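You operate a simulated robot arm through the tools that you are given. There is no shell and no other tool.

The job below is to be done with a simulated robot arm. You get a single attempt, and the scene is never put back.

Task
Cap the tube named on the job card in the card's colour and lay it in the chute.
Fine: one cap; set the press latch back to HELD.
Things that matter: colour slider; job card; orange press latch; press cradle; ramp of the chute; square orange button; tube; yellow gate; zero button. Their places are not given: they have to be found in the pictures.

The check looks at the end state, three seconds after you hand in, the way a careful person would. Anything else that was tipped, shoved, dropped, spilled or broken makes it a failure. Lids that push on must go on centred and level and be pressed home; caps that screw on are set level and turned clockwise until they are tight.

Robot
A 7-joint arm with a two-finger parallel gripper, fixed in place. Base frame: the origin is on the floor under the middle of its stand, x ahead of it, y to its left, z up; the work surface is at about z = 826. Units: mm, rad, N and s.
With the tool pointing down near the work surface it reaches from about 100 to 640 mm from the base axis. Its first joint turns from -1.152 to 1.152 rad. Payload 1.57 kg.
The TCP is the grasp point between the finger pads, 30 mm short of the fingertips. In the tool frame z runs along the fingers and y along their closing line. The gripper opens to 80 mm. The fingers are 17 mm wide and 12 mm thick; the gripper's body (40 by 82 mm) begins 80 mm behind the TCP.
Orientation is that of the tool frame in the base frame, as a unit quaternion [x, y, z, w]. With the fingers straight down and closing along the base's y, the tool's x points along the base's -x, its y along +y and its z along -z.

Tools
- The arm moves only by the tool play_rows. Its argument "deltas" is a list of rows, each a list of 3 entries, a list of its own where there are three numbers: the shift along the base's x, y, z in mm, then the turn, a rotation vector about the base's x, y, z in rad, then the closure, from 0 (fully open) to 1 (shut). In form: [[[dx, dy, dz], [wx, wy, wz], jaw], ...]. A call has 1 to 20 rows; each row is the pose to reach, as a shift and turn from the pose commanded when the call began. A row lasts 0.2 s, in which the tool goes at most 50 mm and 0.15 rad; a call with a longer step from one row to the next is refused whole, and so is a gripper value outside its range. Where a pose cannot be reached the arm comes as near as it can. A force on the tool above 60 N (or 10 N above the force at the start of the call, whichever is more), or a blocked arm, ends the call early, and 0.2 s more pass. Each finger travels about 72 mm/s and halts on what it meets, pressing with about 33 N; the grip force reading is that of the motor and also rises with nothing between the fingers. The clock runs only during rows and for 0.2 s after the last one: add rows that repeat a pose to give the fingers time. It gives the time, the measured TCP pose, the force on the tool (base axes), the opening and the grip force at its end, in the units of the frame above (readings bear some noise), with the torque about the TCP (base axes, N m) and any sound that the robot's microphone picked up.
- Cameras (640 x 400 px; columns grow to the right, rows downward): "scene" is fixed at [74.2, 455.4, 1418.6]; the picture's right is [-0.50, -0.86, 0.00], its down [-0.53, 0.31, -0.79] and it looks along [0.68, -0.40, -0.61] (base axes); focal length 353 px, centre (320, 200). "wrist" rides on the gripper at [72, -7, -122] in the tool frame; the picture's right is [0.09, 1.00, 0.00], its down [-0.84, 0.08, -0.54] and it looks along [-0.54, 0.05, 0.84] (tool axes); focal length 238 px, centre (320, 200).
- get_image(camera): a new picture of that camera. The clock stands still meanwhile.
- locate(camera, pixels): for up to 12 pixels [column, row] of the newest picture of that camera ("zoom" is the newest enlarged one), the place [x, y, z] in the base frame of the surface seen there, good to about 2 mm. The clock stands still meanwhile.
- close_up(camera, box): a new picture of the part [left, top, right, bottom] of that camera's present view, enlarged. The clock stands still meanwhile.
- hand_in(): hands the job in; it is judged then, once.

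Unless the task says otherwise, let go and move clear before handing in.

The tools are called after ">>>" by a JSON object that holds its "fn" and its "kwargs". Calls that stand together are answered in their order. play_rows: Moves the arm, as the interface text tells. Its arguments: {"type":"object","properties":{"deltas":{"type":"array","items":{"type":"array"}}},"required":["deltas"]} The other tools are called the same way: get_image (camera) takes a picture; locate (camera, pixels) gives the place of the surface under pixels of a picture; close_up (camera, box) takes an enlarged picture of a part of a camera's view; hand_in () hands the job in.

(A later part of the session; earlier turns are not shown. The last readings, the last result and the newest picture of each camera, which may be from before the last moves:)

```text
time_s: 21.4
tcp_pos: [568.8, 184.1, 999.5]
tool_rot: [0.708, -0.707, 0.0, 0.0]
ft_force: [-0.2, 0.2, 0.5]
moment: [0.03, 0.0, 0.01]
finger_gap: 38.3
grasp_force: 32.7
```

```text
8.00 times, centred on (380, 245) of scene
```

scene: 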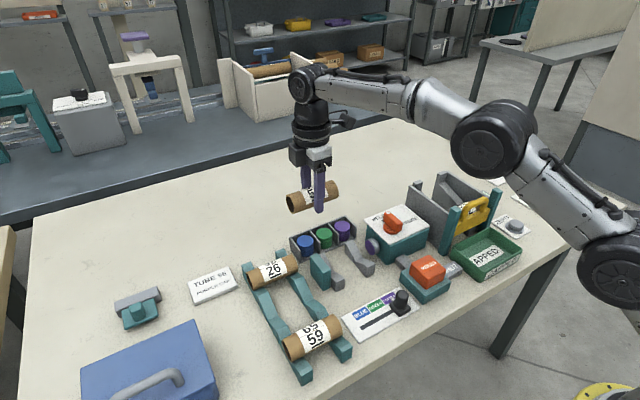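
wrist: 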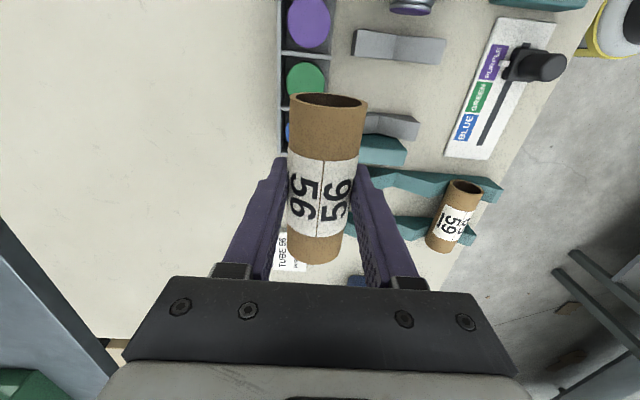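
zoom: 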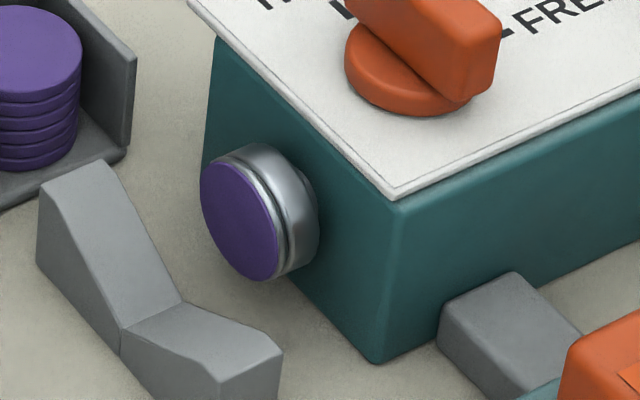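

The ram disc centre is about (497, 856), which agrees with the resting axis. I'll carry the tube to above the cradle at x=499.5, y=145, keeping a 4 mm gap to the stop, and stop at z≈925 to check.

>>> {"fn": "play_rows", "kwargs": {"deltas": [[[-18, -10, 0], [0, 0, 0], 0.6], [[-36, -20, 0], [0, 0, 0], 0.6], [[-54, -30, -10], [0, 0, 0], 0.6], [[-69.7, -40, -30], [0, 0, 0], 0.6], [[-69.7, -40, -60], [0, 0, 0], 0.6], [[-69.7, -40, -76], [0, 0, 0], 0.6], [[-69.7, -40, -76], [0, 0, 0], 0.6]]}}

>>> {"fn": "get_image", "kwargs": {"camera": "scene"}}

>>> {"fn": "close_up", "kwargs": {"camera": "scene", "box": [280, 180, 440, 300]}}

>>> {"fn": "get_image", "kwargs": {"camera": "wrist"}}

```text
time_s: 23.0
tcp_pos: [500.5, 144.2, 925.8]
tool_rot: [-0.707, 0.707, 0.001, 0.0]
ft_force: [-0.3, 0.7, -0.8]
moment: [0.0, -0.01, -0.02]
finger_gap: 38.0
grasp_force: 33.0
```

```text
taken
```

scene: 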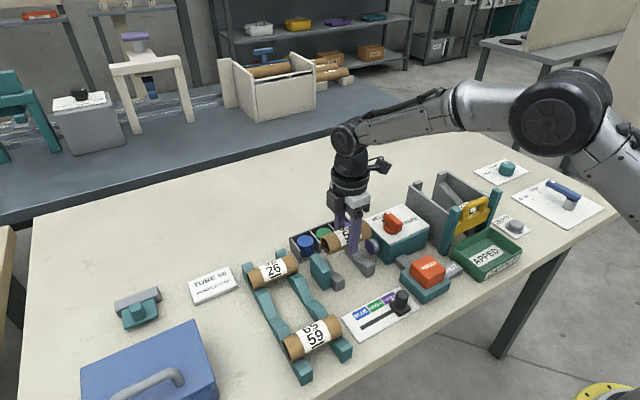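

```text
3.33 times, centred on (360, 240) of scene
```

zoom: 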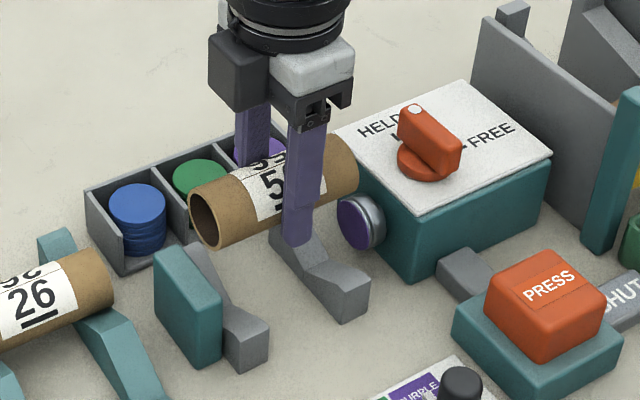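

```text
taken
```

wrist: 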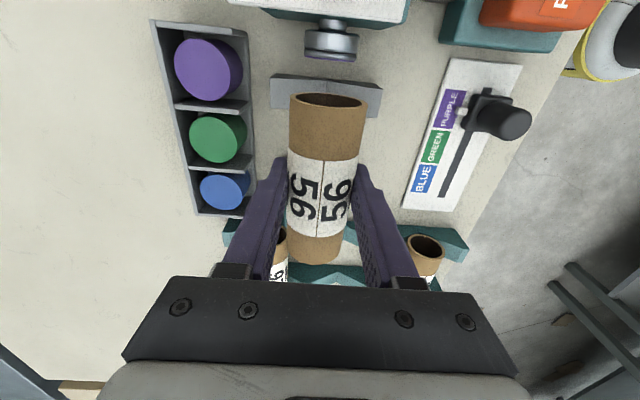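

The tube is above the cradle with a gap to both ram and stop. I'll confirm the cap holder's near wall location before descending.

>>> {"fn": "locate", "kwargs": {"camera": "wrist", "pixels": [[250, 120], [245, 50], [248, 180], [240, 205], [329, 53], [329, 45], [345, 92], [300, 90]]}}

>>> {"fn": "locate", "kwargs": {"camera": "scene", "pixels": [[322, 248], [327, 233], [365, 225], [318, 242], [313, 256], [319, 253]]}}

```text
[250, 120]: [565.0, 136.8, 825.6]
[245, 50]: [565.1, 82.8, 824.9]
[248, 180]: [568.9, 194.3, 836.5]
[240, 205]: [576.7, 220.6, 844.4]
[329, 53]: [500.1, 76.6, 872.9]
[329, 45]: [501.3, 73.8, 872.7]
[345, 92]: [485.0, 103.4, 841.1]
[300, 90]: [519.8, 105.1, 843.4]
```

```text
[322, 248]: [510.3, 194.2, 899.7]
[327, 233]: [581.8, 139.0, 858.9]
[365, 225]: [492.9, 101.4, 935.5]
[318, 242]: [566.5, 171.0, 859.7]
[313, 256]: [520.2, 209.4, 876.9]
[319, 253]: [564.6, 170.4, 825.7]
```

The holder wall is at x≈565, well clear of the fingers, and the stop gap is about 4 mm. I'll descend to just above the saddles.

>>> {"fn": "play_rows", "kwargs": {"deltas": [[[0, 0, -20], [0, 0, 0], 0.6], [[0, 0, -40], [0, 0, 0], 0.6], [[0, 0, -54], [0, 0, 0], 0.6], [[0, 0, -60], [0, 0, 0], 0.6], [[0, 0, -62], [0, 0, 0], 0.6], [[0, 0, -62], [0, 0, 0], 0.6]]}}

>>> {"fn": "close_up", "kwargs": {"camera": "scene", "box": [280, 180, 440, 300]}}

```text
time_s: 24.4
tcp_pos: [500.3, 144.8, 863.3]
tool_rot: [-0.707, 0.707, 0.0, 0.0]
ft_force: [0.3, 0.7, -0.3]
moment: [0.0, 0.01, 0.03]
finger_gap: 38.1
grasp_force: 32.1
```

```text
3.33 times, centred on (360, 240) of scene
```

zoom: 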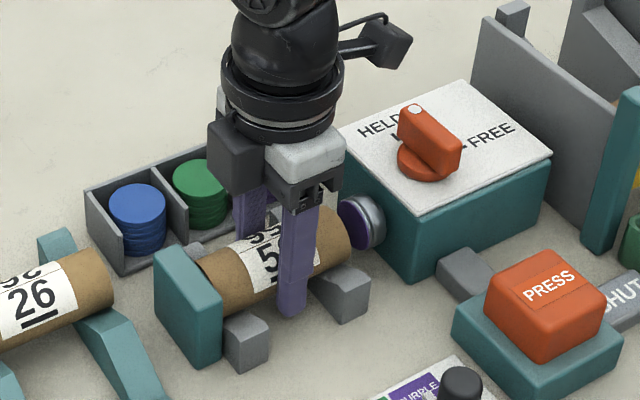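

No contact yet (force ≈0) at TCP z≈863. I'll lower in small steps until I feel the saddles.

>>> {"fn": "play_rows", "kwargs": {"deltas": [[[0, 0, -0.7], [0, 0, 0], 0.6], [[0, 0, -1.4], [0, 0, 0], 0.6], [[0, 0, -1.4], [0, 0, 0], 0.6]]}}

```text
time_s: 25.2
tcp_pos: [499.8, 145.2, 864.0]
tool_rot: [-0.707, 0.707, -0.001, 0.0]
ft_force: [-5.8, 0.1, 8.8]
moment: [-0.03, 0.0, -0.01]
finger_gap: 38.1
grasp_force: 32.8
```

Contact is on the +x flank only (Fx -5.8, Fz 8.8), so the V centre is slightly toward -x. I'll lift a touch, shift -1.5 mm in x, and lower again.

>>> {"fn": "play_rows", "kwargs": {"deltas": [[[0, 0, 1.5], [0, 0, 0], 0.6], [[-1.5, 0, 1.5], [0, 0, 0], 0.6], [[-1.5, 0, 0], [0, 0, 0], 0.6], [[-1.5, 0, -0.7], [0, 0, 0], 0.6], [[-1.5, 0, -0.7], [0, 0, 0], 0.6]]}}

```text
time_s: 26.4
tcp_pos: [500.2, 144.4, 863.2]
tool_rot: [0.707, -0.707, 0.0, -0.002]
ft_force: [2.3, -1.6, 11.5]
moment: [-0.08, 0.02, 0.02]
finger_gap: 38.2
grasp_force: 33.5
```

Both flanks now share the load (Fx +2.3, Fz 11.5), so the tube is seated. I'll ease up slightly and slide along +y to find the stop.

>>> {"fn": "play_rows", "kwargs": {"deltas": [[[0.3, 0, 0.6], [0, 0, 0], 0.6], [[0.3, 1, 0.6], [0, 0, 0], 0.6], [[0.3, 2, 0.6], [0, 0, 0], 0.6], [[0.3, 3, 0.6], [0, 0, 0], 0.6], [[0.3, 3, 0.6], [0, 0, 0], 0.6]]}}

>>> {"fn": "close_up", "kwargs": {"camera": "scene", "box": [300, 220, 420, 300]}}

```text
time_s: 27.6
tcp_pos: [499.1, 147.0, 863.9]
tool_rot: [0.707, -0.707, 0.0, 0.0]
ft_force: [3.6, -11.3, 15.5]
moment: [-0.06, -0.02, -0.03]
finger_gap: 38.0
grasp_force: 32.7
```

```text
5.00 times, centred on (360, 260) of scene
```

zoom: 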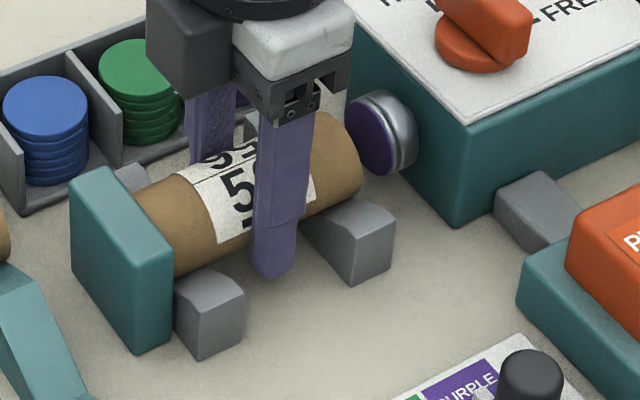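

Fy is -11 N, which could be friction or the stop. I'll advance 1 mm more to tell which.

>>> {"fn": "play_rows", "kwargs": {"deltas": [[[0, 0, 0.8], [0, 0, 0], 0.6], [[0, 0.5, 0.8], [0, 0, 0], 0.6], [[0, 1, 0.8], [0, 0, 0], 0.6], [[0, 1, 0.8], [0, 0, 0], 0.6]]}}

>>> {"fn": "get_image", "kwargs": {"camera": "wrist"}}

```text
time_s: 28.6
tcp_pos: [499.6, 146.6, 863.0]
tool_rot: [-0.706, 0.708, 0.0, -0.001]
ft_force: [10.5, -18.1, 5.7]
moment: [-0.1, -0.16, -0.23]
finger_gap: 38.1
grasp_force: 32.9
```

```text
taken
```

wrist: 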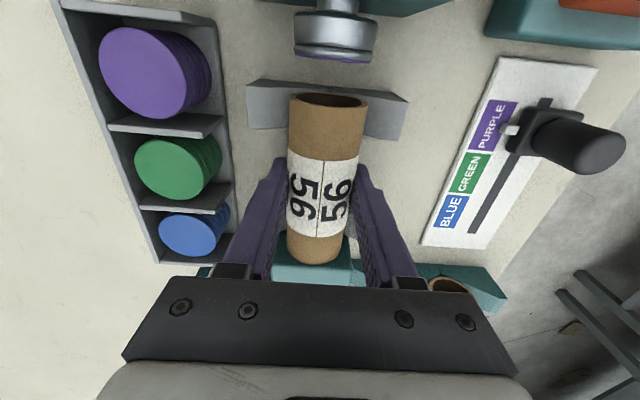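

Fy rose to -18 N with little vertical load, so the tube end is against the stop. I'll ease the push off and open the jaws to about 56 mm.

>>> {"fn": "play_rows", "kwargs": {"deltas": [[[0.3, -1.5, 0], [0, 0, 0], 0.6], [[0.3, -1.5, 0], [0, 0, 0], 0.5], [[0.3, -1.5, 0], [0, 0, 0], 0.4], [[0.3, -1.5, 0], [0, 0, 0], 0.3], [[0.3, -1.5, 0], [0, 0, 0], 0.3]]}}

>>> {"fn": "close_up", "kwargs": {"camera": "scene", "box": [300, 220, 420, 300]}}

>>> {"fn": "get_image", "kwargs": {"camera": "wrist"}}

```text
time_s: 29.8
tcp_pos: [498.8, 146.0, 862.4]
tool_rot: [-0.707, 0.707, 0.0, 0.0]
ft_force: [0.9, -0.2, 0.5]
moment: [0.01, 0.03, -0.01]
finger_gap: 55.8
grasp_force: 0.1
```

```text
5.00 times, centred on (360, 260) of scene
```

zoom: 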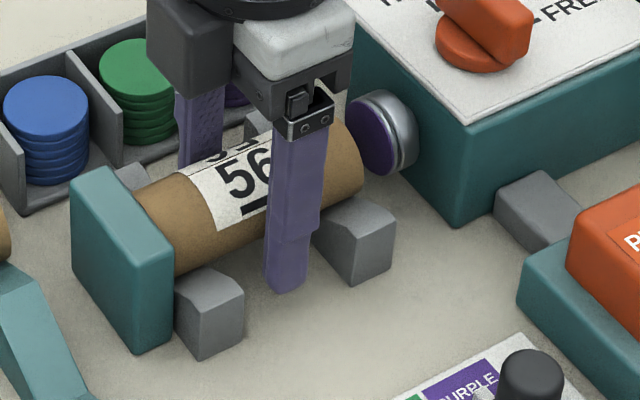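

```text
taken
```

wrist: 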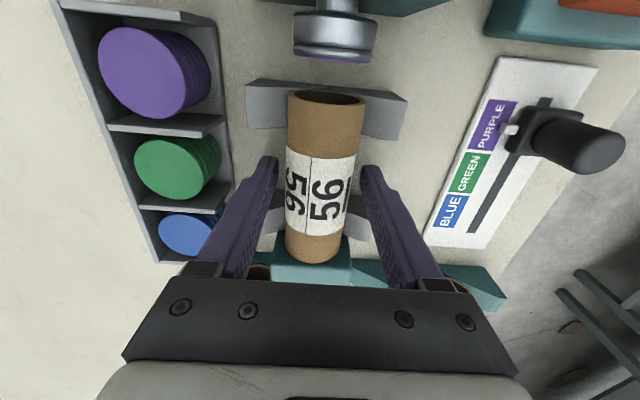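

Tube 56 now lies in the V saddles against the stop with the jaws free. I'll rise straight up and turn the tool back to close along y, ready for the latch.

>>> {"fn": "play_rows", "kwargs": {"deltas": [[[0, 0, 15], [0, 0, 0], 0.3], [[0, 0, 45], [0, 0, 0], 0.3], [[0, 0, 85], [0, 0, 0], 0.3], [[0, 0, 125], [0, 0, 0], 0.3], [[0, 0, 160], [0, 0, 0], 0.2], [[0, 0, 160], [0, 0, 0], 0.1]]}}

>>> {"fn": "play_rows", "kwargs": {"deltas": [[[-10, -10, 5], [0, 0, -0.1428], 0], [[-20, -20, 10], [0, 0, -0.2856], 0], [[-30, -30, 10], [0, 0, -0.4284], 0], [[-40, -40, 10], [0, 0, -0.5712], 0], [[-50, -50, 10], [0, 0, -0.714], 0], [[-50, -60, 10], [0, 0, -0.8568], 0], [[-50, -70, 10], [0, 0, -0.9996], 0], [[-50, -80, 10], [0, 0, -1.1424], 0], [[-50, -90, 10], [0, 0, -1.2852], 0], [[-50, -100, 10], [0, 0, -1.428], 0], [[-50, -110, 10], [0, 0, -1.5708], 0], [[-50, -110, 10], [0, 0, -1.5708], 0]]}}

>>> {"fn": "get_image", "kwargs": {"camera": "wrist"}}

>>> {"fn": "get_image", "kwargs": {"camera": "scene"}}

```text
time_s: 31.2
tcp_pos: [499.2, 149.1, 1023.5]
tool_rot: [0.707, -0.707, 0.0, 0.0]
ft_force: [0.0, -0.3, 0.0]
moment: [0.01, 0.02, 0.01]
finger_gap: 71.9
grasp_force: 0.0
```

```text
time_s: 33.8
tcp_pos: [449.8, 36.8, 1031.7]
tool_rot: [0.002, 1.0, -0.001, 0.0]
ft_force: [-0.7, 0.1, 0.0]
moment: [0.02, 0.02, -0.02]
finger_gap: 80.2
grasp_force: 0.0
```

```text
taken
```

wrist: 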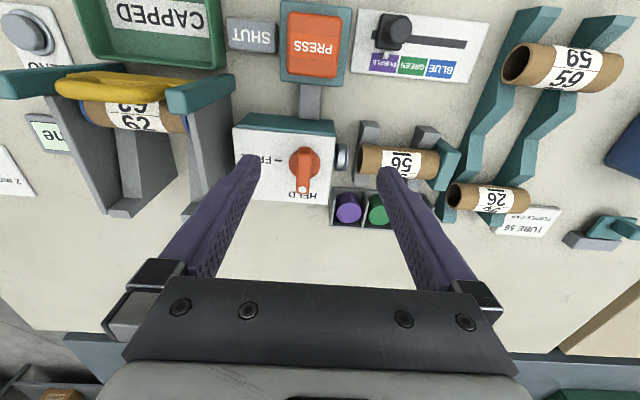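

```text
taken
```

scene: 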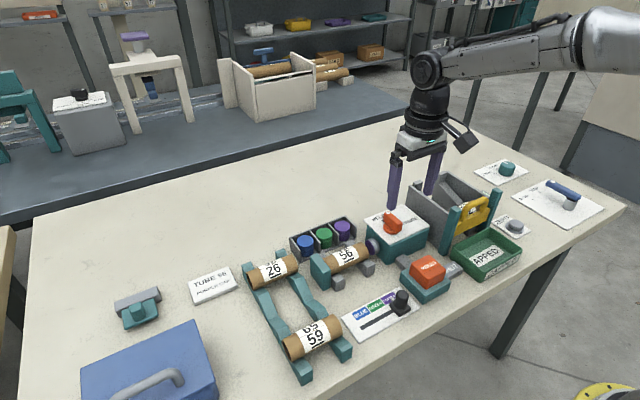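

>>> {"fn": "close_up", "kwargs": {"camera": "wrist", "box": [230, 100, 370, 220]}}

>>> {"fn": "close_up", "kwargs": {"camera": "scene", "box": [355, 195, 435, 265]}}

>>> {"fn": "locate", "kwargs": {"camera": "wrist", "pixels": [[303, 187], [303, 175], [303, 165], [304, 155], [297, 175], [309, 175], [293, 158], [318, 160], [260, 158], [320, 195], [245, 195], [325, 130]]}}

```text
3.33 times, centred on (300, 160) of wrist
```

zoom: 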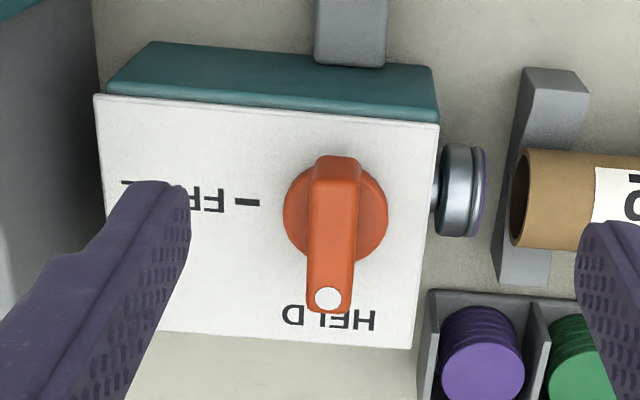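

```text
5.71 times, centred on (395, 230) of scene
```

zoom: 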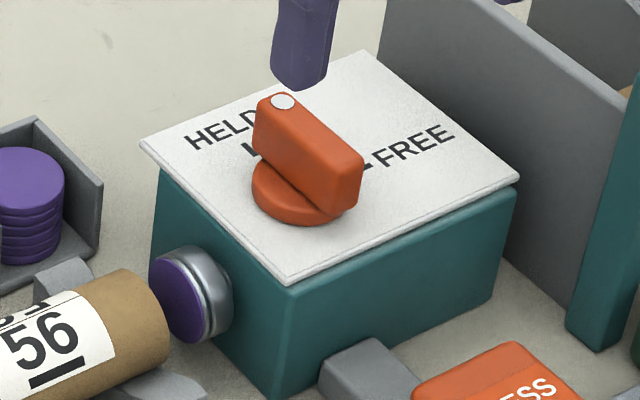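

```text
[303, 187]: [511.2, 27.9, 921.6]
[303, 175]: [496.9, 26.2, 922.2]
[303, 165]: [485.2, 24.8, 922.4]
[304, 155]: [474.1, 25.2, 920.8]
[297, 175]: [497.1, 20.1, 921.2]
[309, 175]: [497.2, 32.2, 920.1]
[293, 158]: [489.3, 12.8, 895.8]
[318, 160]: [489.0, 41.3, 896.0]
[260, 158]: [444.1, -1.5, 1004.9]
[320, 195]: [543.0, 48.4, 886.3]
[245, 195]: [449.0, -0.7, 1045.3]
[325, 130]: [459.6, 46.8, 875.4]
```

The latch bar is about 12 mm wide and 45 mm long along x, with its top at z≈922, the base disc at z≈896, and an axis near (496,27). I'll move above it and refine the axis position.

>>> {"fn": "play_rows", "kwargs": {"deltas": [[[20, -5, -10], [0, 0, 0], 0], [[46, -10, -40], [0, 0, 0], 0], [[46, -10, -55], [0, 0, 0], 0], [[46, -10, -55], [0, 0, 0], 0]]}}

>>> {"fn": "get_image", "kwargs": {"camera": "wrist"}}

>>> {"fn": "close_up", "kwargs": {"camera": "wrist", "box": [240, 80, 400, 200]}}

```text
time_s: 34.8
tcp_pos: [493.6, 28.2, 978.5]
tool_rot: [-0.001, 1.0, -0.001, 0.0]
ft_force: [-0.3, 1.6, -0.4]
moment: [-0.02, -0.01, 0.04]
finger_gap: 79.8
grasp_force: 0.1
```

```text
taken
```

wrist: 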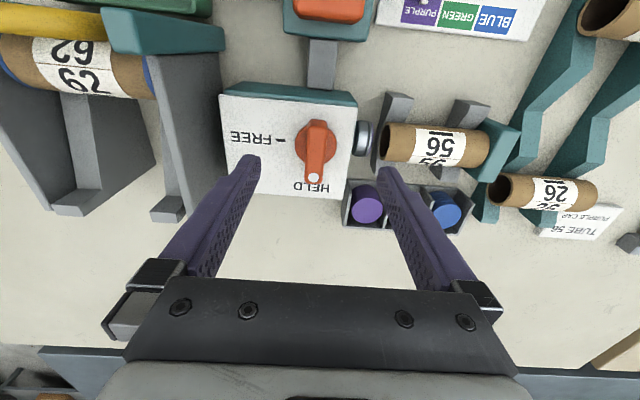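

```text
3.33 times, centred on (320, 140) of wrist
```

zoom: 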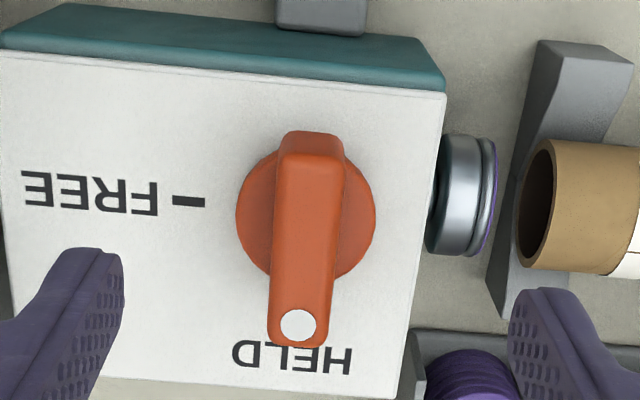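

The disc centre at zoom (305,213) lines up with the FREE tick at (188,202). I'll locate the disc edges and bar sides to get the axis.

>>> {"fn": "locate", "kwargs": {"camera": "zoom", "pixels": [[240, 208], [370, 218], [257, 258], [350, 265], [345, 160], [268, 160], [188, 203], [290, 240], [325, 240], [298, 325], [310, 150], [308, 200]]}}

```text
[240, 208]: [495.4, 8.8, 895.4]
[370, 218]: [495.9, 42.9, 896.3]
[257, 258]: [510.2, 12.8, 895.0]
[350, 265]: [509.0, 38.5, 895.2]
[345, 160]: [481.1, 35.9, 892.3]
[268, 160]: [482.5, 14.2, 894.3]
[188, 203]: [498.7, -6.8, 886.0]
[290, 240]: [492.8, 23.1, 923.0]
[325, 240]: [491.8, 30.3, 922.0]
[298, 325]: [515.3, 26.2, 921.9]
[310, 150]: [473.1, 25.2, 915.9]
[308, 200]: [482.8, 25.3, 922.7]
```

The latch axis is at about (496, 26). Before gripping I'll test in free air that the tool can turn clockwise 90° here, from HELD (+x) toward FREE (-y).

>>> {"fn": "play_rows", "kwargs": {"deltas": [[[0, -2, 0], [0, 0, -0.1428], 0], [[0, -2, 0], [0, 0, -0.2856], 0], [[0, -2, 0], [0, 0, -0.4284], 0], [[0, -2, 0], [0, 0, -0.5712], 0], [[0, -2, 0], [0, 0, -0.714], 0], [[0, -2, 0], [0, 0, -0.8568], 0], [[0, -2, 0], [0, 0, -0.9996], 0], [[0, -2, 0], [0, 0, -1.1424], 0], [[0, -2, 0], [0, 0, -1.2852], 0], [[0, -2, 0], [0, 0, -1.428], 0], [[0, -2, 0], [0, 0, -1.5708], 0], [[0, -2, 0], [0, 0, -1.62], 0]]}}

>>> {"fn": "get_image", "kwargs": {"camera": "scene"}}

```text
time_s: 37.4
tcp_pos: [494.6, 24.2, 978.3]
tool_rot: [0.725, 0.688, 0.0, 0.0]
ft_force: [-0.7, 0.3, 0.4]
moment: [0.0, 0.02, -0.01]
finger_gap: 80.0
grasp_force: 0.1
```

```text
taken
```

scene: 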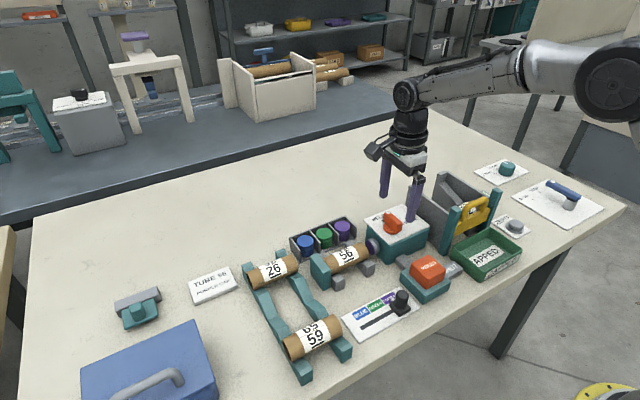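

The full turn is reachable. I'll turn back to closing along y, centring on the axis (496, 26).

>>> {"fn": "play_rows", "kwargs": {"deltas": [[[1.4, 0.6, 0], [0, 0, 0.147], 0], [[1.4, 0.6, 0], [0, 0, 0.294], 0], [[1.4, 0.6, 0], [0, 0, 0.441], 0], [[1.4, 0.6, 0], [0, 0, 0.588], 0], [[1.4, 0.6, 0], [0, 0, 0.735], 0], [[1.4, 0.6, 0], [0, 0, 0.882], 0], [[1.4, 0.6, 0], [0, 0, 1.029], 0], [[1.4, 0.6, 0], [0, 0, 1.176], 0], [[1.4, 0.6, 0], [0, 0, 1.323], 0], [[1.4, 0.6, 0], [0, 0, 1.47], 0], [[1.4, 0.6, 0], [0, 0, 1.62], 0.2], [[1.4, 0.6, 0], [0, 0, 1.62], 0.4], [[1.4, 0.6, -20], [0, 0, 1.62], 0.4], [[1.4, 0.6, -38], [0, 0, 1.62], 0.4], [[1.4, 0.6, -47], [0, 0, 1.62], 0.4], [[1.4, 0.6, -47], [0, 0, 1.62], 0.4]]}}

>>> {"fn": "close_up", "kwargs": {"camera": "scene", "box": [345, 165, 455, 265]}}

>>> {"fn": "get_image", "kwargs": {"camera": "wrist"}}

```text
time_s: 40.8
tcp_pos: [495.4, 24.3, 929.3]
tool_rot: [0.0, 1.0, 0.0, 0.0]
ft_force: [1.1, 0.1, -0.2]
moment: [0.0, -0.03, 0.01]
finger_gap: 47.8
grasp_force: 0.1
```

```text
4.00 times, centred on (400, 215) of scene
```

zoom: 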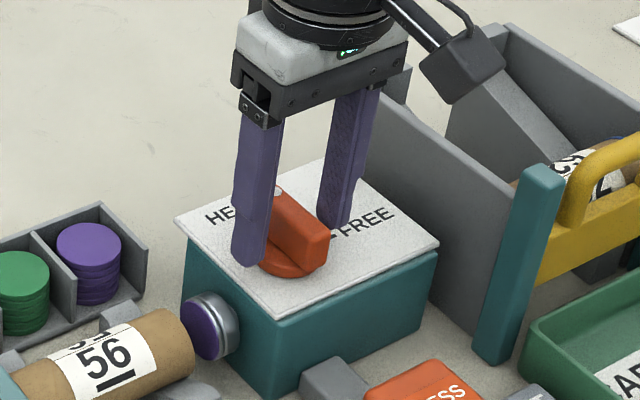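

```text
taken
```

wrist: 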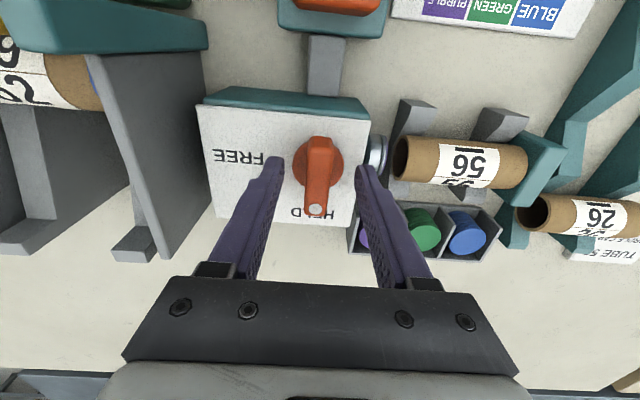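

The fingers straddle the latch bar. I'll close on it and check the grip.

>>> {"fn": "play_rows", "kwargs": {"deltas": [[[0, 0, 0], [0, 0, 0], 0.7], [[0, 0, 0], [0, 0, 0], 1], [[0, 0, 0], [0, 0, 0], 1], [[0, 0, 0], [0, 0, 0], 1]]}}

>>> {"fn": "close_up", "kwargs": {"camera": "scene", "box": [345, 165, 455, 265]}}

```text
time_s: 41.8
tcp_pos: [497.0, 23.5, 930.8]
tool_rot: [0.0, 1.0, 0.0, 0.001]
ft_force: [0.8, -13.4, -0.6]
moment: [-0.06, -0.19, -0.02]
finger_gap: 15.9
grasp_force: 31.3
```

```text
4.00 times, centred on (400, 215) of scene
```

zoom: 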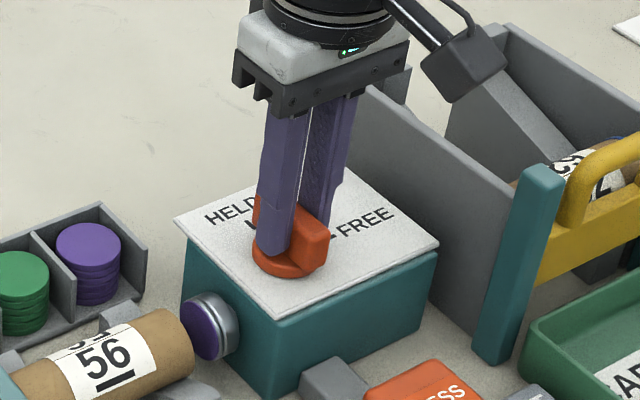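

Gripped (gap 15.9 mm) but Fy -13 N shows the bar axis is about 1 mm toward -y. I'll shift to relieve that before turning.

>>> {"fn": "play_rows", "kwargs": {"deltas": [[[0, -0.6, 0], [0, 0, 0], 1], [[0, -1.2, 0], [0, 0, 0], 1], [[0, -1.2, 0], [0, 0, 0], 1]]}}

```text
time_s: 42.6
tcp_pos: [496.0, 22.9, 931.1]
tool_rot: [0.0, 1.0, 0.001, -0.001]
ft_force: [-7.4, -9.7, -0.3]
moment: [-0.22, -0.63, -0.02]
finger_gap: 16.1
grasp_force: 31.8
```

Still a side load (Fy -9.7). I'll nudge a bit more toward -y and re-read.

>>> {"fn": "play_rows", "kwargs": {"deltas": [[[0, -0.5, 0], [0, 0, 0], 1], [[0, -1, 0], [0, 0, 0], 1], [[0, -1, 0], [0, 0, 0], 1], [[0, -1, 0], [0, 0, 0], 1]]}}

```text
time_s: 43.6
tcp_pos: [496.5, 23.5, 929.9]
tool_rot: [0.0, 1.0, 0.001, -0.001]
ft_force: [-14.1, 1.8, 0.8]
moment: [-0.05, 0.14, 0.02]
finger_gap: 15.6
grasp_force: 31.4
```

The y load is gone (Fy 1.8). I'll now turn the latch clockwise, first to about 65°, watching the forces.

>>> {"fn": "play_rows", "kwargs": {"deltas": [[[0, 0, 0], [0, 0, -0.1], 1], [[0, 0, 0], [0, 0, -0.2], 1], [[0, 0, 0], [0, 0, -0.3], 1], [[0, 0, 0], [0, 0, -0.4], 1], [[0, 0, 0], [0, 0, -0.5], 1], [[0, 0, 0], [0, 0, -0.6], 1], [[0, 0, 0], [0, 0, -0.7], 1], [[0, 0, 0], [0, 0, -0.8], 1], [[0, 0, 0], [0, 0, -0.9], 1], [[0, 0, 0], [0, 0, -1.0], 1], [[0, 0, 0], [0, 0, -1.1], 1], [[0, 0, 0], [0, 0, -1.1], 1]]}}

>>> {"fn": "close_up", "kwargs": {"camera": "scene", "box": [345, 165, 455, 265]}}

```text
time_s: 46.2
tcp_pos: [497.1, 25.9, 930.5]
tool_rot: [0.524, 0.852, 0.001, 0.0]
ft_force: [0.6, 22.3, -13.0]
moment: [-0.05, -0.09, 0.02]
finger_gap: 16.0
grasp_force: 31.9
```

```text
4.00 times, centred on (400, 215) of scene
```

zoom: 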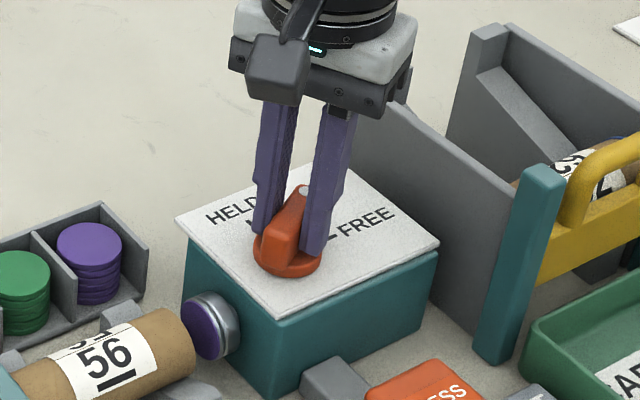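

The knob follows (bar at about 63°), with a 22 N side load toward +y. I'll shift the tool +1.5 mm in y to relieve it while finishing the turn to 90°.

>>> {"fn": "play_rows", "kwargs": {"deltas": [[[0, 0.8, 0.4], [0, 0, 0], 1], [[0, 1.5, 0.8], [0, 0, 0], 1], [[0, 1.5, 0.8], [0, 0, -0.1], 1], [[0, 1.5, 0.8], [0, 0, -0.2], 1], [[0, 1.5, 0.8], [0, 0, -0.3], 1], [[0, 1.5, 0.8], [0, 0, -0.4], 1], [[0, 1.5, 0.8], [0, 0, -0.471], 1], [[0, 1.5, 0.8], [0, 0, -0.471], 1]]}}

>>> {"fn": "close_up", "kwargs": {"camera": "scene", "box": [345, 165, 455, 265]}}

>>> {"fn": "get_image", "kwargs": {"camera": "wrist"}}

```text
time_s: 48.0
tcp_pos: [497.9, 25.8, 931.7]
tool_rot: [0.708, 0.706, 0.0, 0.001]
ft_force: [14.4, 14.4, -23.0]
moment: [0.32, -0.09, 0.15]
finger_gap: 16.2
grasp_force: 31.2
```

```text
4.00 times, centred on (400, 215) of scene
```

zoom: 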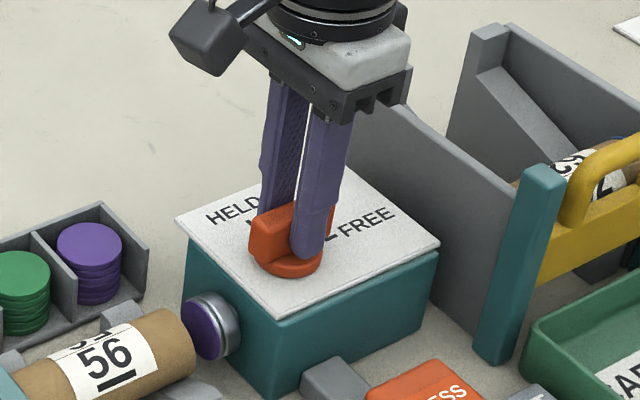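

```text
taken
```

wrist: 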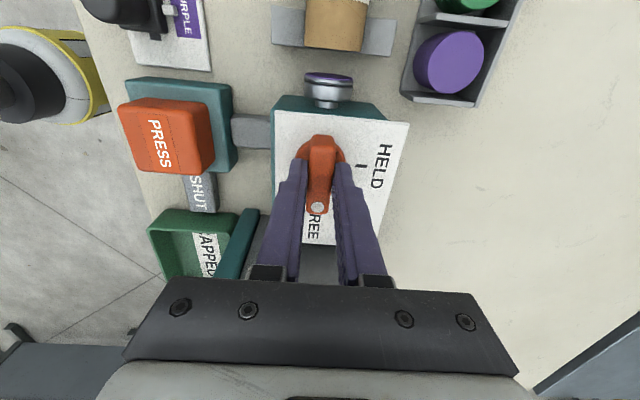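

The pointer now lies toward FREE (-y). I'll release gently, rise, and check the latch angle.

>>> {"fn": "play_rows", "kwargs": {"deltas": [[[0, 0, -0.8], [0, 0, 0], 1], [[0, 0, -0.8], [0, 0, 0], 0.6], [[0, 0, -0.8], [0, 0, 0], 0.4], [[0, 0, -0.8], [0, 0, 0], 0.4], [[0, 0, 20], [0, 0, 0], 0.4], [[0, 0, 50], [0, 0, 0], 0.4], [[0, 0, 80], [0, 0, 0], 0.2], [[0, 0, 80], [0, 0, 0], 0]]}}

>>> {"fn": "get_image", "kwargs": {"camera": "wrist"}}

>>> {"fn": "close_up", "kwargs": {"camera": "wrist", "box": [240, 80, 400, 220]}}

>>> {"fn": "close_up", "kwargs": {"camera": "scene", "box": [335, 185, 455, 295]}}

```text
time_s: 49.8
tcp_pos: [498.9, 25.6, 1012.4]
tool_rot: [0.707, 0.707, 0.0, 0.0]
ft_force: [0.0, 0.4, 0.2]
moment: [0.05, -0.04, -0.01]
finger_gap: 80.0
grasp_force: 0.1
```

```text
taken
```

wrist: 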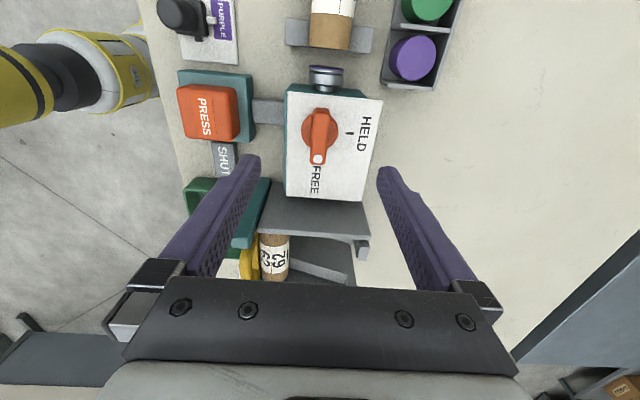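

```text
2.86 times, centred on (320, 150) of wrist
```

zoom: 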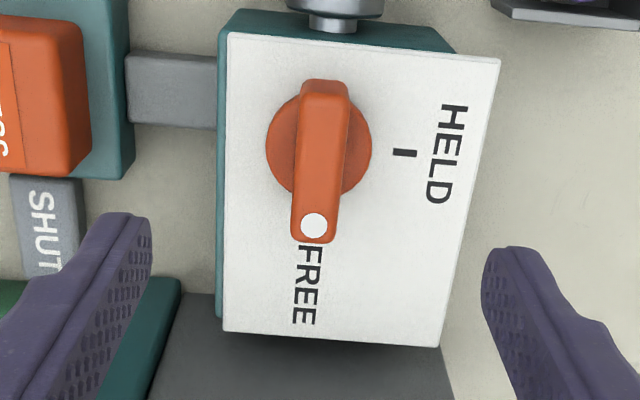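

```text
3.64 times, centred on (395, 240) of scene
```

zoom: 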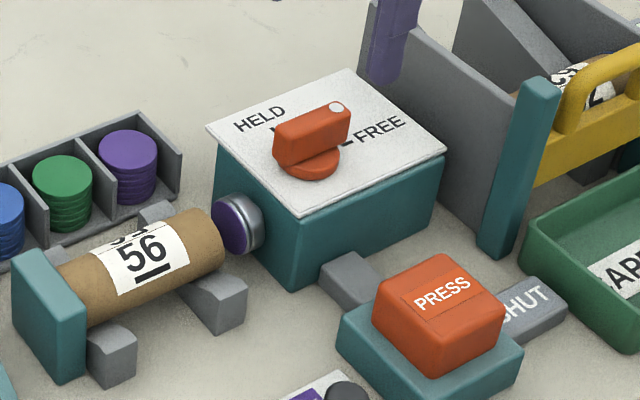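

The latch is cleanly at FREE and the HELD tick is exposed. Next I'll close the jaws and move over the PRESS button near (375, 27).

>>> {"fn": "play_rows", "kwargs": {"deltas": [[[-25, 0, 0], [0, 0, 0], 0.3], [[-50, 0, -5], [0, 0, 0], 0.6], [[-75, 0, -15], [0, 0, 0], 1], [[-100, 1, -30], [0, 0, 0], 1], [[-121, 1.5, -50], [0, 0, 0], 1], [[-121, 1.5, -70], [0, 0, 0], 1], [[-121, 1.5, -70], [0, 0, 0], 1]]}}

>>> {"fn": "get_image", "kwargs": {"camera": "wrist"}}

>>> {"fn": "close_up", "kwargs": {"camera": "scene", "box": [345, 185, 505, 305]}}

```text
time_s: 51.4
tcp_pos: [376.8, 27.3, 940.9]
tool_rot: [0.707, 0.707, 0.0, 0.001]
ft_force: [0.1, 0.9, -0.7]
moment: [-0.04, 0.01, 0.0]
finger_gap: 0.1
grasp_force: 21.1
```

```text
taken
```

wrist: 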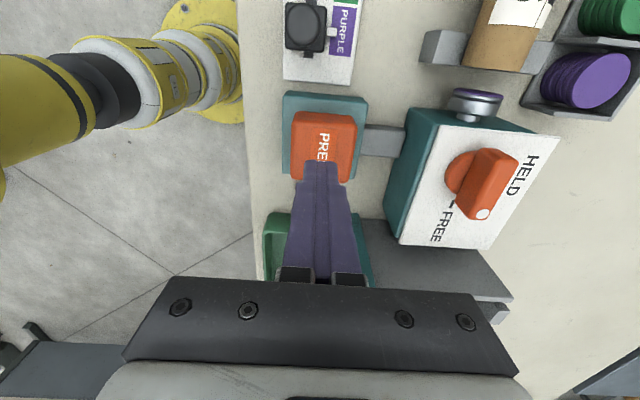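

```text
3.33 times, centred on (425, 245) of scene
```

zoom: 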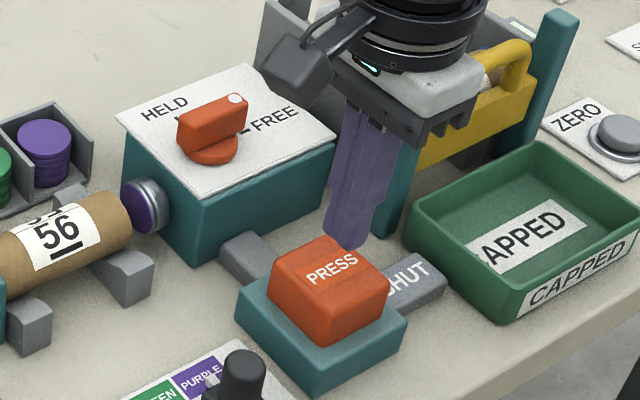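

The closed fingertips are over the PRESS cap (top z≈881). I'll lower to just above contact and then press gently in small steps.

>>> {"fn": "play_rows", "kwargs": {"deltas": [[[-1, 0, -15], [0, 0, 0], 1], [[-1, 0, -26], [0, 0, 0], 1], [[-1, 0, -29], [0, 0, 0], 1], [[-1, 0, -31], [0, 0, 0], 1], [[-1, 0, -32], [0, 0, 0], 1], [[-1, 0, -33], [0, 0, 0], 1]]}}

>>> {"fn": "close_up", "kwargs": {"camera": "scene", "box": [300, 205, 460, 305]}}

```text
time_s: 52.8
tcp_pos: [376.0, 27.0, 909.0]
tool_rot: [0.707, 0.707, 0.001, 0.001]
ft_force: [2.8, 2.8, 4.1]
moment: [0.08, -0.02, -0.02]
finger_gap: 0.0
grasp_force: 21.1
```

```text
4.00 times, centred on (380, 255) of scene
```

zoom: 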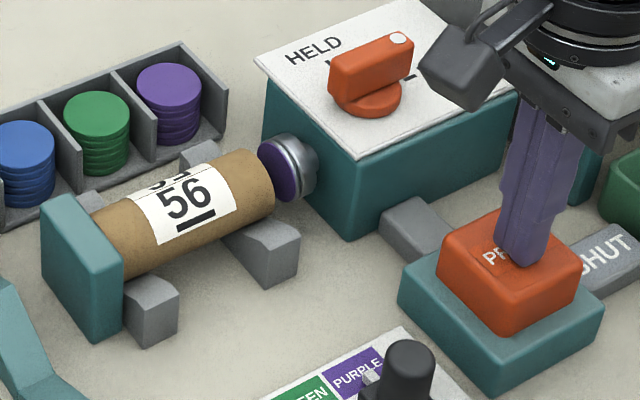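

Contact is made (Fz 4 N) at TCP z≈909. I'll press on smoothly, watching for sound or motion of the ram.

>>> {"fn": "play_rows", "kwargs": {"deltas": [[[0, 0, -1], [0, 0, 0], 1], [[0, 0, -2], [0, 0, 0], 1], [[0, 0, -3], [0, 0, 0], 1], [[0, 0, -4], [0, 0, 0], 1], [[0, 0, -5], [0, 0, 0], 1]]}}

>>> {"fn": "close_up", "kwargs": {"camera": "scene", "box": [300, 205, 460, 305]}}

```text
time_s: 54.0
tcp_pos: [374.8, 27.4, 902.9]
tool_rot: [0.707, 0.707, 0.001, 0.0]
ft_force: [3.3, 0.6, 5.6]
moment: [0.01, -0.05, 0.01]
finger_gap: 0.1
grasp_force: 21.5
```

```text
4.00 times, centred on (380, 255) of scene
```

zoom: 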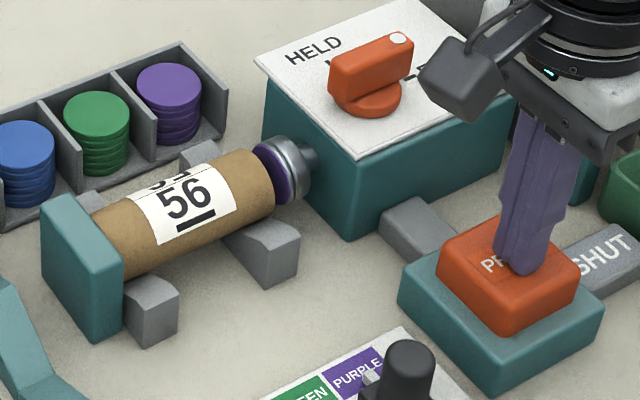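

The ram is advancing toward the tube as the button goes down, with a low force. I'll keep pressing in the same stroke.

>>> {"fn": "play_rows", "kwargs": {"deltas": [[[0, 0, -1], [0, 0, 0], 1], [[0, 0, -2], [0, 0, 0], 1], [[0, 0, -3], [0, 0, 0], 1], [[0, 0, -4], [0, 0, 0], 1], [[0, 0, -5], [0, 0, 0], 1], [[0, 0, -6], [0, 0, 0], 1]]}}

>>> {"fn": "close_up", "kwargs": {"camera": "scene", "box": [300, 205, 460, 305]}}

```text
time_s: 55.4
tcp_pos: [374.7, 26.3, 897.6]
tool_rot: [0.706, 0.708, 0.0, 0.0]
ft_force: [0.7, -3.6, 6.3]
moment: [-0.09, -0.03, 0.0]
finger_gap: 0.0
grasp_force: 21.4
```

```text
4.00 times, centred on (380, 255) of scene
```

zoom: 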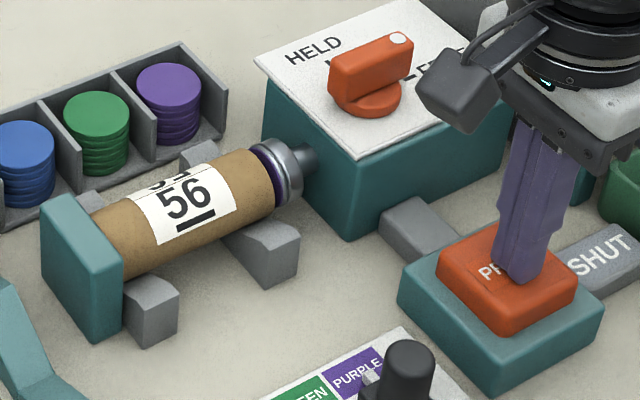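

The ram is now at the tube's end. I'll continue the same press, watching the force for the end of the stroke.

>>> {"fn": "play_rows", "kwargs": {"deltas": [[[0, 0, -1], [0, 0, 0], 1], [[0, 0, -2], [0, 0, 0], 1], [[0, 0, -3], [0, 0, 0], 1], [[0, 0, -4], [0, 0, 0], 1], [[0, 0, -4], [0, 0, 0], 1]]}}

>>> {"fn": "close_up", "kwargs": {"camera": "scene", "box": [300, 205, 460, 305]}}

```text
time_s: 56.6
tcp_pos: [373.3, 26.0, 892.1]
tool_rot: [0.707, 0.707, -0.001, -0.001]
ft_force: [-3.6, 0.0, 7.5]
moment: [-0.03, 0.09, -0.04]
finger_gap: 0.0
grasp_force: 21.8
heard: click
```

```text
4.00 times, centred on (380, 255) of scene
```

zoom: 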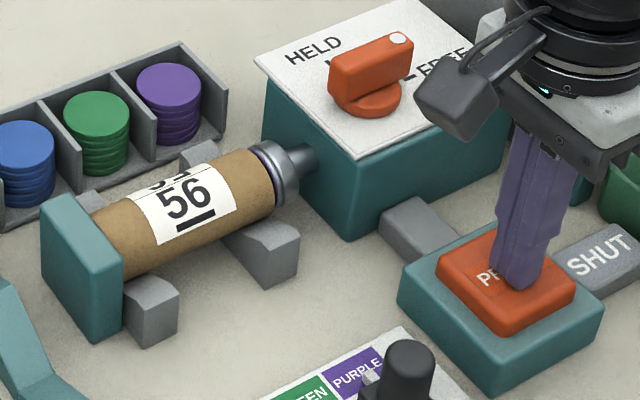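

A click was heard as the ram pushed the purple cap onto the tube. I'll press another 1.5 mm in this same stroke to make sure the button has bottomed.

>>> {"fn": "play_rows", "kwargs": {"deltas": [[[0, 0, -0.8], [0, 0, 0], 1], [[0, 0, -1.6], [0, 0, 0], 1], [[0, 0, -1.6], [0, 0, 0], 1]]}}

>>> {"fn": "close_up", "kwargs": {"camera": "scene", "box": [300, 205, 460, 305]}}

```text
time_s: 57.4
tcp_pos: [374.4, 27.3, 891.0]
tool_rot: [0.707, 0.707, 0.0, 0.0]
ft_force: [-3.8, 0.0, 7.8]
moment: [-0.03, 0.11, 0.01]
finger_gap: 0.0
grasp_force: 21.4
```

```text
4.00 times, centred on (380, 255) of scene
```

zoom: 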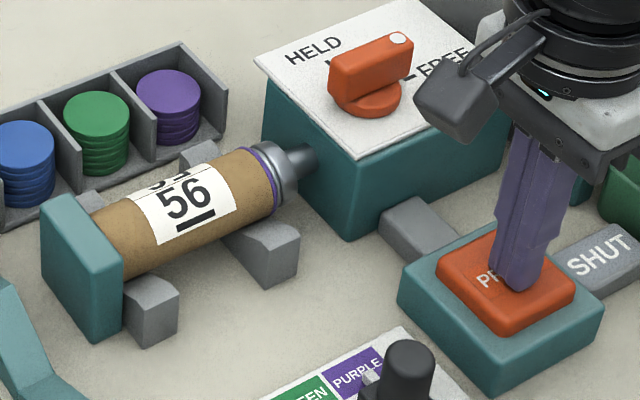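

The purple cap now sits flush on the tube end. I'll push slightly more, up to 2 mm, to see whether the button's end stop is reached.

>>> {"fn": "play_rows", "kwargs": {"deltas": [[[0, 0, -1], [0, 0, 0], 1], [[0, 0, -2], [0, 0, 0], 1], [[0, 0, -2], [0, 0, 0], 1]]}}

>>> {"fn": "close_up", "kwargs": {"camera": "scene", "box": [300, 205, 460, 305]}}

```text
time_s: 58.2
tcp_pos: [374.0, 25.4, 889.6]
tool_rot: [0.707, 0.707, 0.0, 0.0]
ft_force: [-3.5, 1.7, 9.5]
moment: [0.05, 0.11, 0.02]
finger_gap: 0.1
grasp_force: 21.3
```

```text
4.00 times, centred on (380, 255) of scene
```

zoom: 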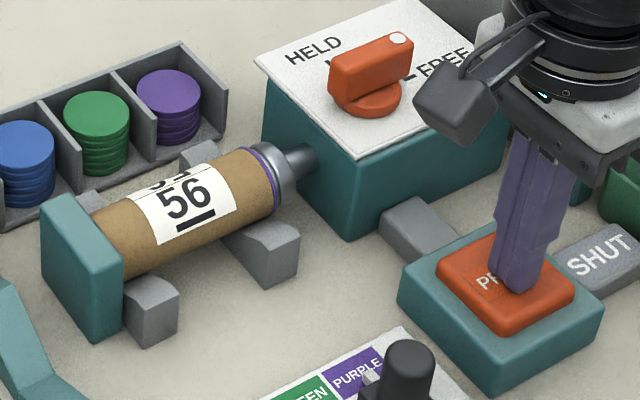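

The ram is still advancing a little (the purple ring is thinner) and the force is 9.5 N, so the stop isn't reached. I'll continue the stroke.

>>> {"fn": "play_rows", "kwargs": {"deltas": [[[0, 0, -1], [0, 0, 0], 1], [[0, 0, -2], [0, 0, 0], 1], [[0, 0, -3], [0, 0, 0], 1], [[0, 0, -3], [0, 0, 0], 1]]}}

>>> {"fn": "close_up", "kwargs": {"camera": "scene", "box": [300, 205, 460, 305]}}

```text
time_s: 59.2
tcp_pos: [375.3, 26.5, 887.6]
tool_rot: [0.707, 0.707, 0.0, 0.001]
ft_force: [-8.0, 1.6, 19.0]
moment: [0.04, 0.29, 0.03]
finger_gap: 0.2
grasp_force: 21.2
```

```text
4.00 times, centred on (380, 255) of scene
```

zoom: 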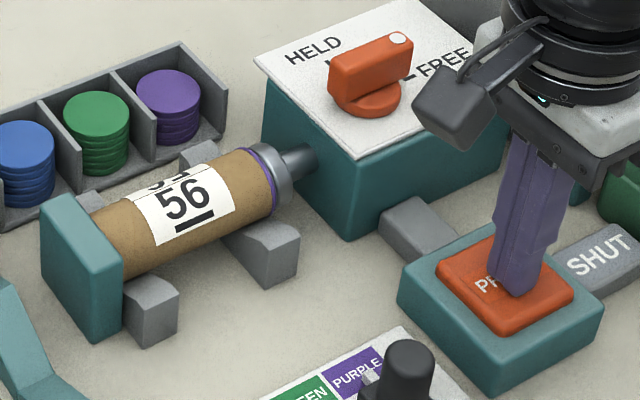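

The force jumped to 19 N as the button bottoms out, so the stroke is complete. I'll now release the button by rising straight up and look at the cap.

>>> {"fn": "play_rows", "kwargs": {"deltas": [[[0, 0, -1], [0, 0, 0], 1], [[0, 0, -1], [0, 0, 0], 1], [[0, 0, 8], [0, 0, 0], 1], [[0, 0, 25], [0, 0, 0], 1], [[0, 0, 60], [0, 0, 0], 1], [[0, 0, 100], [0, 0, 0], 1], [[0, 0, 130], [0, 0, 0], 0.5], [[0, 0, 130], [0, 0, 0], 0]]}}

>>> {"fn": "close_up", "kwargs": {"camera": "scene", "box": [300, 205, 460, 305]}}

>>> {"fn": "get_image", "kwargs": {"camera": "wrist"}}

```text
time_s: 61.0
tcp_pos: [377.1, 27.4, 1019.7]
tool_rot: [0.707, 0.707, 0.0, 0.0]
ft_force: [-0.3, 0.2, 0.4]
moment: [0.0, -0.01, -0.02]
finger_gap: 77.8
grasp_force: 0.6
```

```text
4.00 times, centred on (380, 255) of scene
```

zoom: 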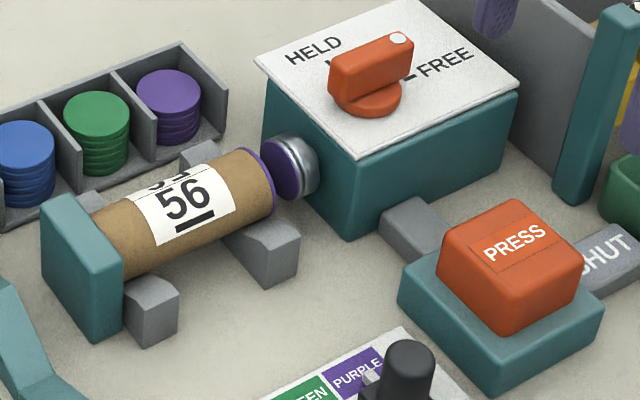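

```text
taken
```

wrist: 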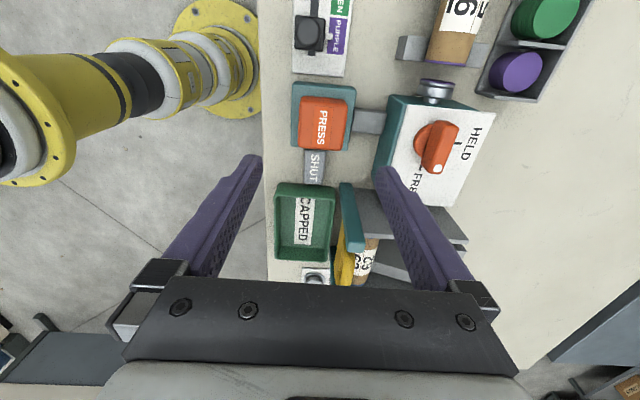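

The ram retracted with its next purple cap and tube 56 shows a purple rim at its end. Now I'll move back over the latch, with the jaws still closing along x across the bar.

>>> {"fn": "play_rows", "kwargs": {"deltas": [[[25, 0, 0], [0, 0, 0], 0], [[50, 0, 0], [0, 0, 0], 0], [[75, 0, 0], [0, 0, 0], 0.1], [[100, 0, 0], [0, 0, 0], 0.2], [[122, -1, 0], [0, 0, 0], 0.4], [[122, -1, -20], [0, 0, 0], 0.4], [[122, -1, -20], [0, 0, 0], 0.4], [[122, -1, -20], [0, 0, 0], 0.4]]}}

>>> {"fn": "get_image", "kwargs": {"camera": "wrist"}}

>>> {"fn": "close_up", "kwargs": {"camera": "wrist", "box": [240, 20, 400, 220]}}

```text
time_s: 62.8
tcp_pos: [497.2, 25.0, 997.0]
tool_rot: [0.707, 0.707, -0.001, 0.0]
ft_force: [0.1, -0.1, 0.2]
moment: [0.05, 0.03, -0.01]
finger_gap: 47.9
grasp_force: 0.1
```

```text
taken
```

wrist: 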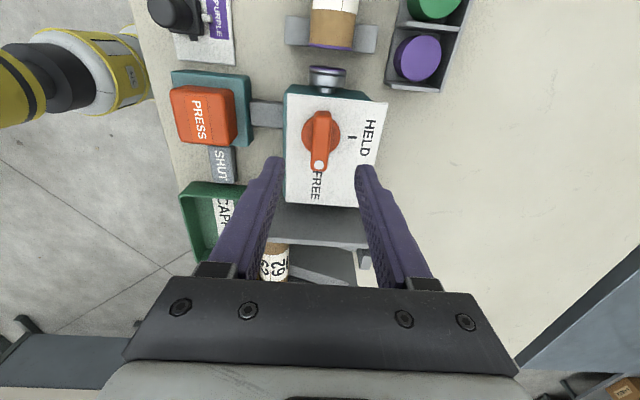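

```text
2.00 times, centred on (320, 120) of wrist
```

zoom: 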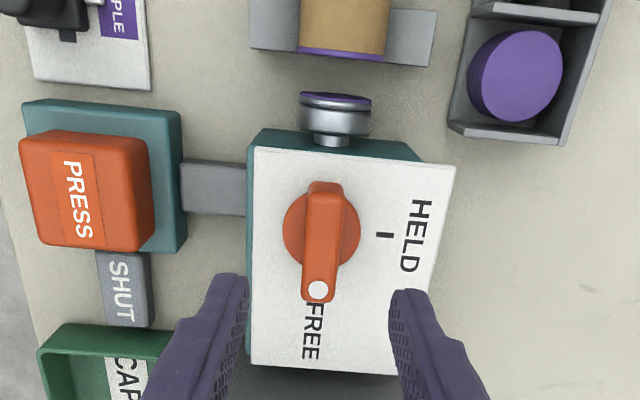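

The cap shows as a purple rim at the tube end (zoom (345,50)). I'll locate the latch bar's sides to centre the grip.

>>> {"fn": "locate", "kwargs": {"camera": "zoom", "pixels": [[309, 250], [336, 250], [322, 225], [318, 290], [287, 230], [357, 235], [322, 195], [345, 50], [345, 20], [320, 15], [375, 20]]}}

```text
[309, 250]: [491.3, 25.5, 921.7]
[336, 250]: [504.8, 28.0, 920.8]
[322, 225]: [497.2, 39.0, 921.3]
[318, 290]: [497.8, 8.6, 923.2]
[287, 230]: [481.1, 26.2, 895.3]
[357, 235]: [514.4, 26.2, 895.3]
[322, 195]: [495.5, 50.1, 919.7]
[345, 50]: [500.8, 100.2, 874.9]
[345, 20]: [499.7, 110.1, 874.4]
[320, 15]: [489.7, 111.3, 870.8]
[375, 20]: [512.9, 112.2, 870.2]
```

The bar centre is x≈498, y≈26, within 1 mm of the tool. I'll descend to z≈930 and close on the bar.

>>> {"fn": "play_rows", "kwargs": {"deltas": [[[0.6, 0.3, -25], [0, 0, 0], 0.4], [[0.6, 0.3, -50], [0, 0, 0], 0.4], [[0.6, 0.3, -66], [0, 0, 0], 0.4], [[0.6, 0.3, -66], [0, 0, 0], 0.4], [[0.6, 0.3, -66], [0, 0, 0], 0.7], [[0.6, 0.3, -66], [0, 0, 0], 1], [[0.6, 0.3, -66], [0, 0, 0], 1], [[0.6, 0.3, -66], [0, 0, 0], 1]]}}

>>> {"fn": "close_up", "kwargs": {"camera": "scene", "box": [345, 165, 455, 265]}}

```text
time_s: 64.6
tcp_pos: [497.6, 26.4, 932.5]
tool_rot: [0.707, 0.707, 0.0, 0.0]
ft_force: [8.7, 0.1, -4.8]
moment: [0.0, -0.09, 0.01]
finger_gap: 16.0
grasp_force: 31.3
```

```text
4.00 times, centred on (400, 215) of scene
```

zoom: 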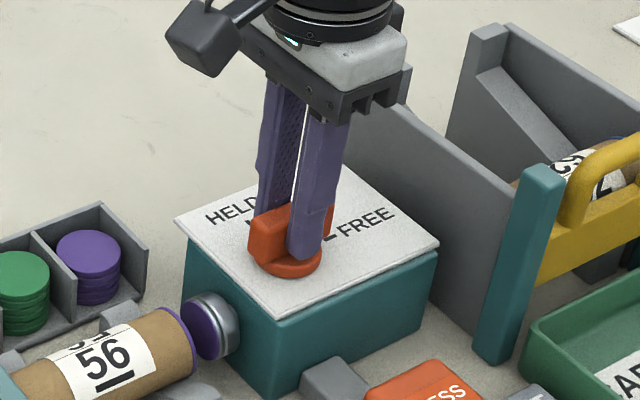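

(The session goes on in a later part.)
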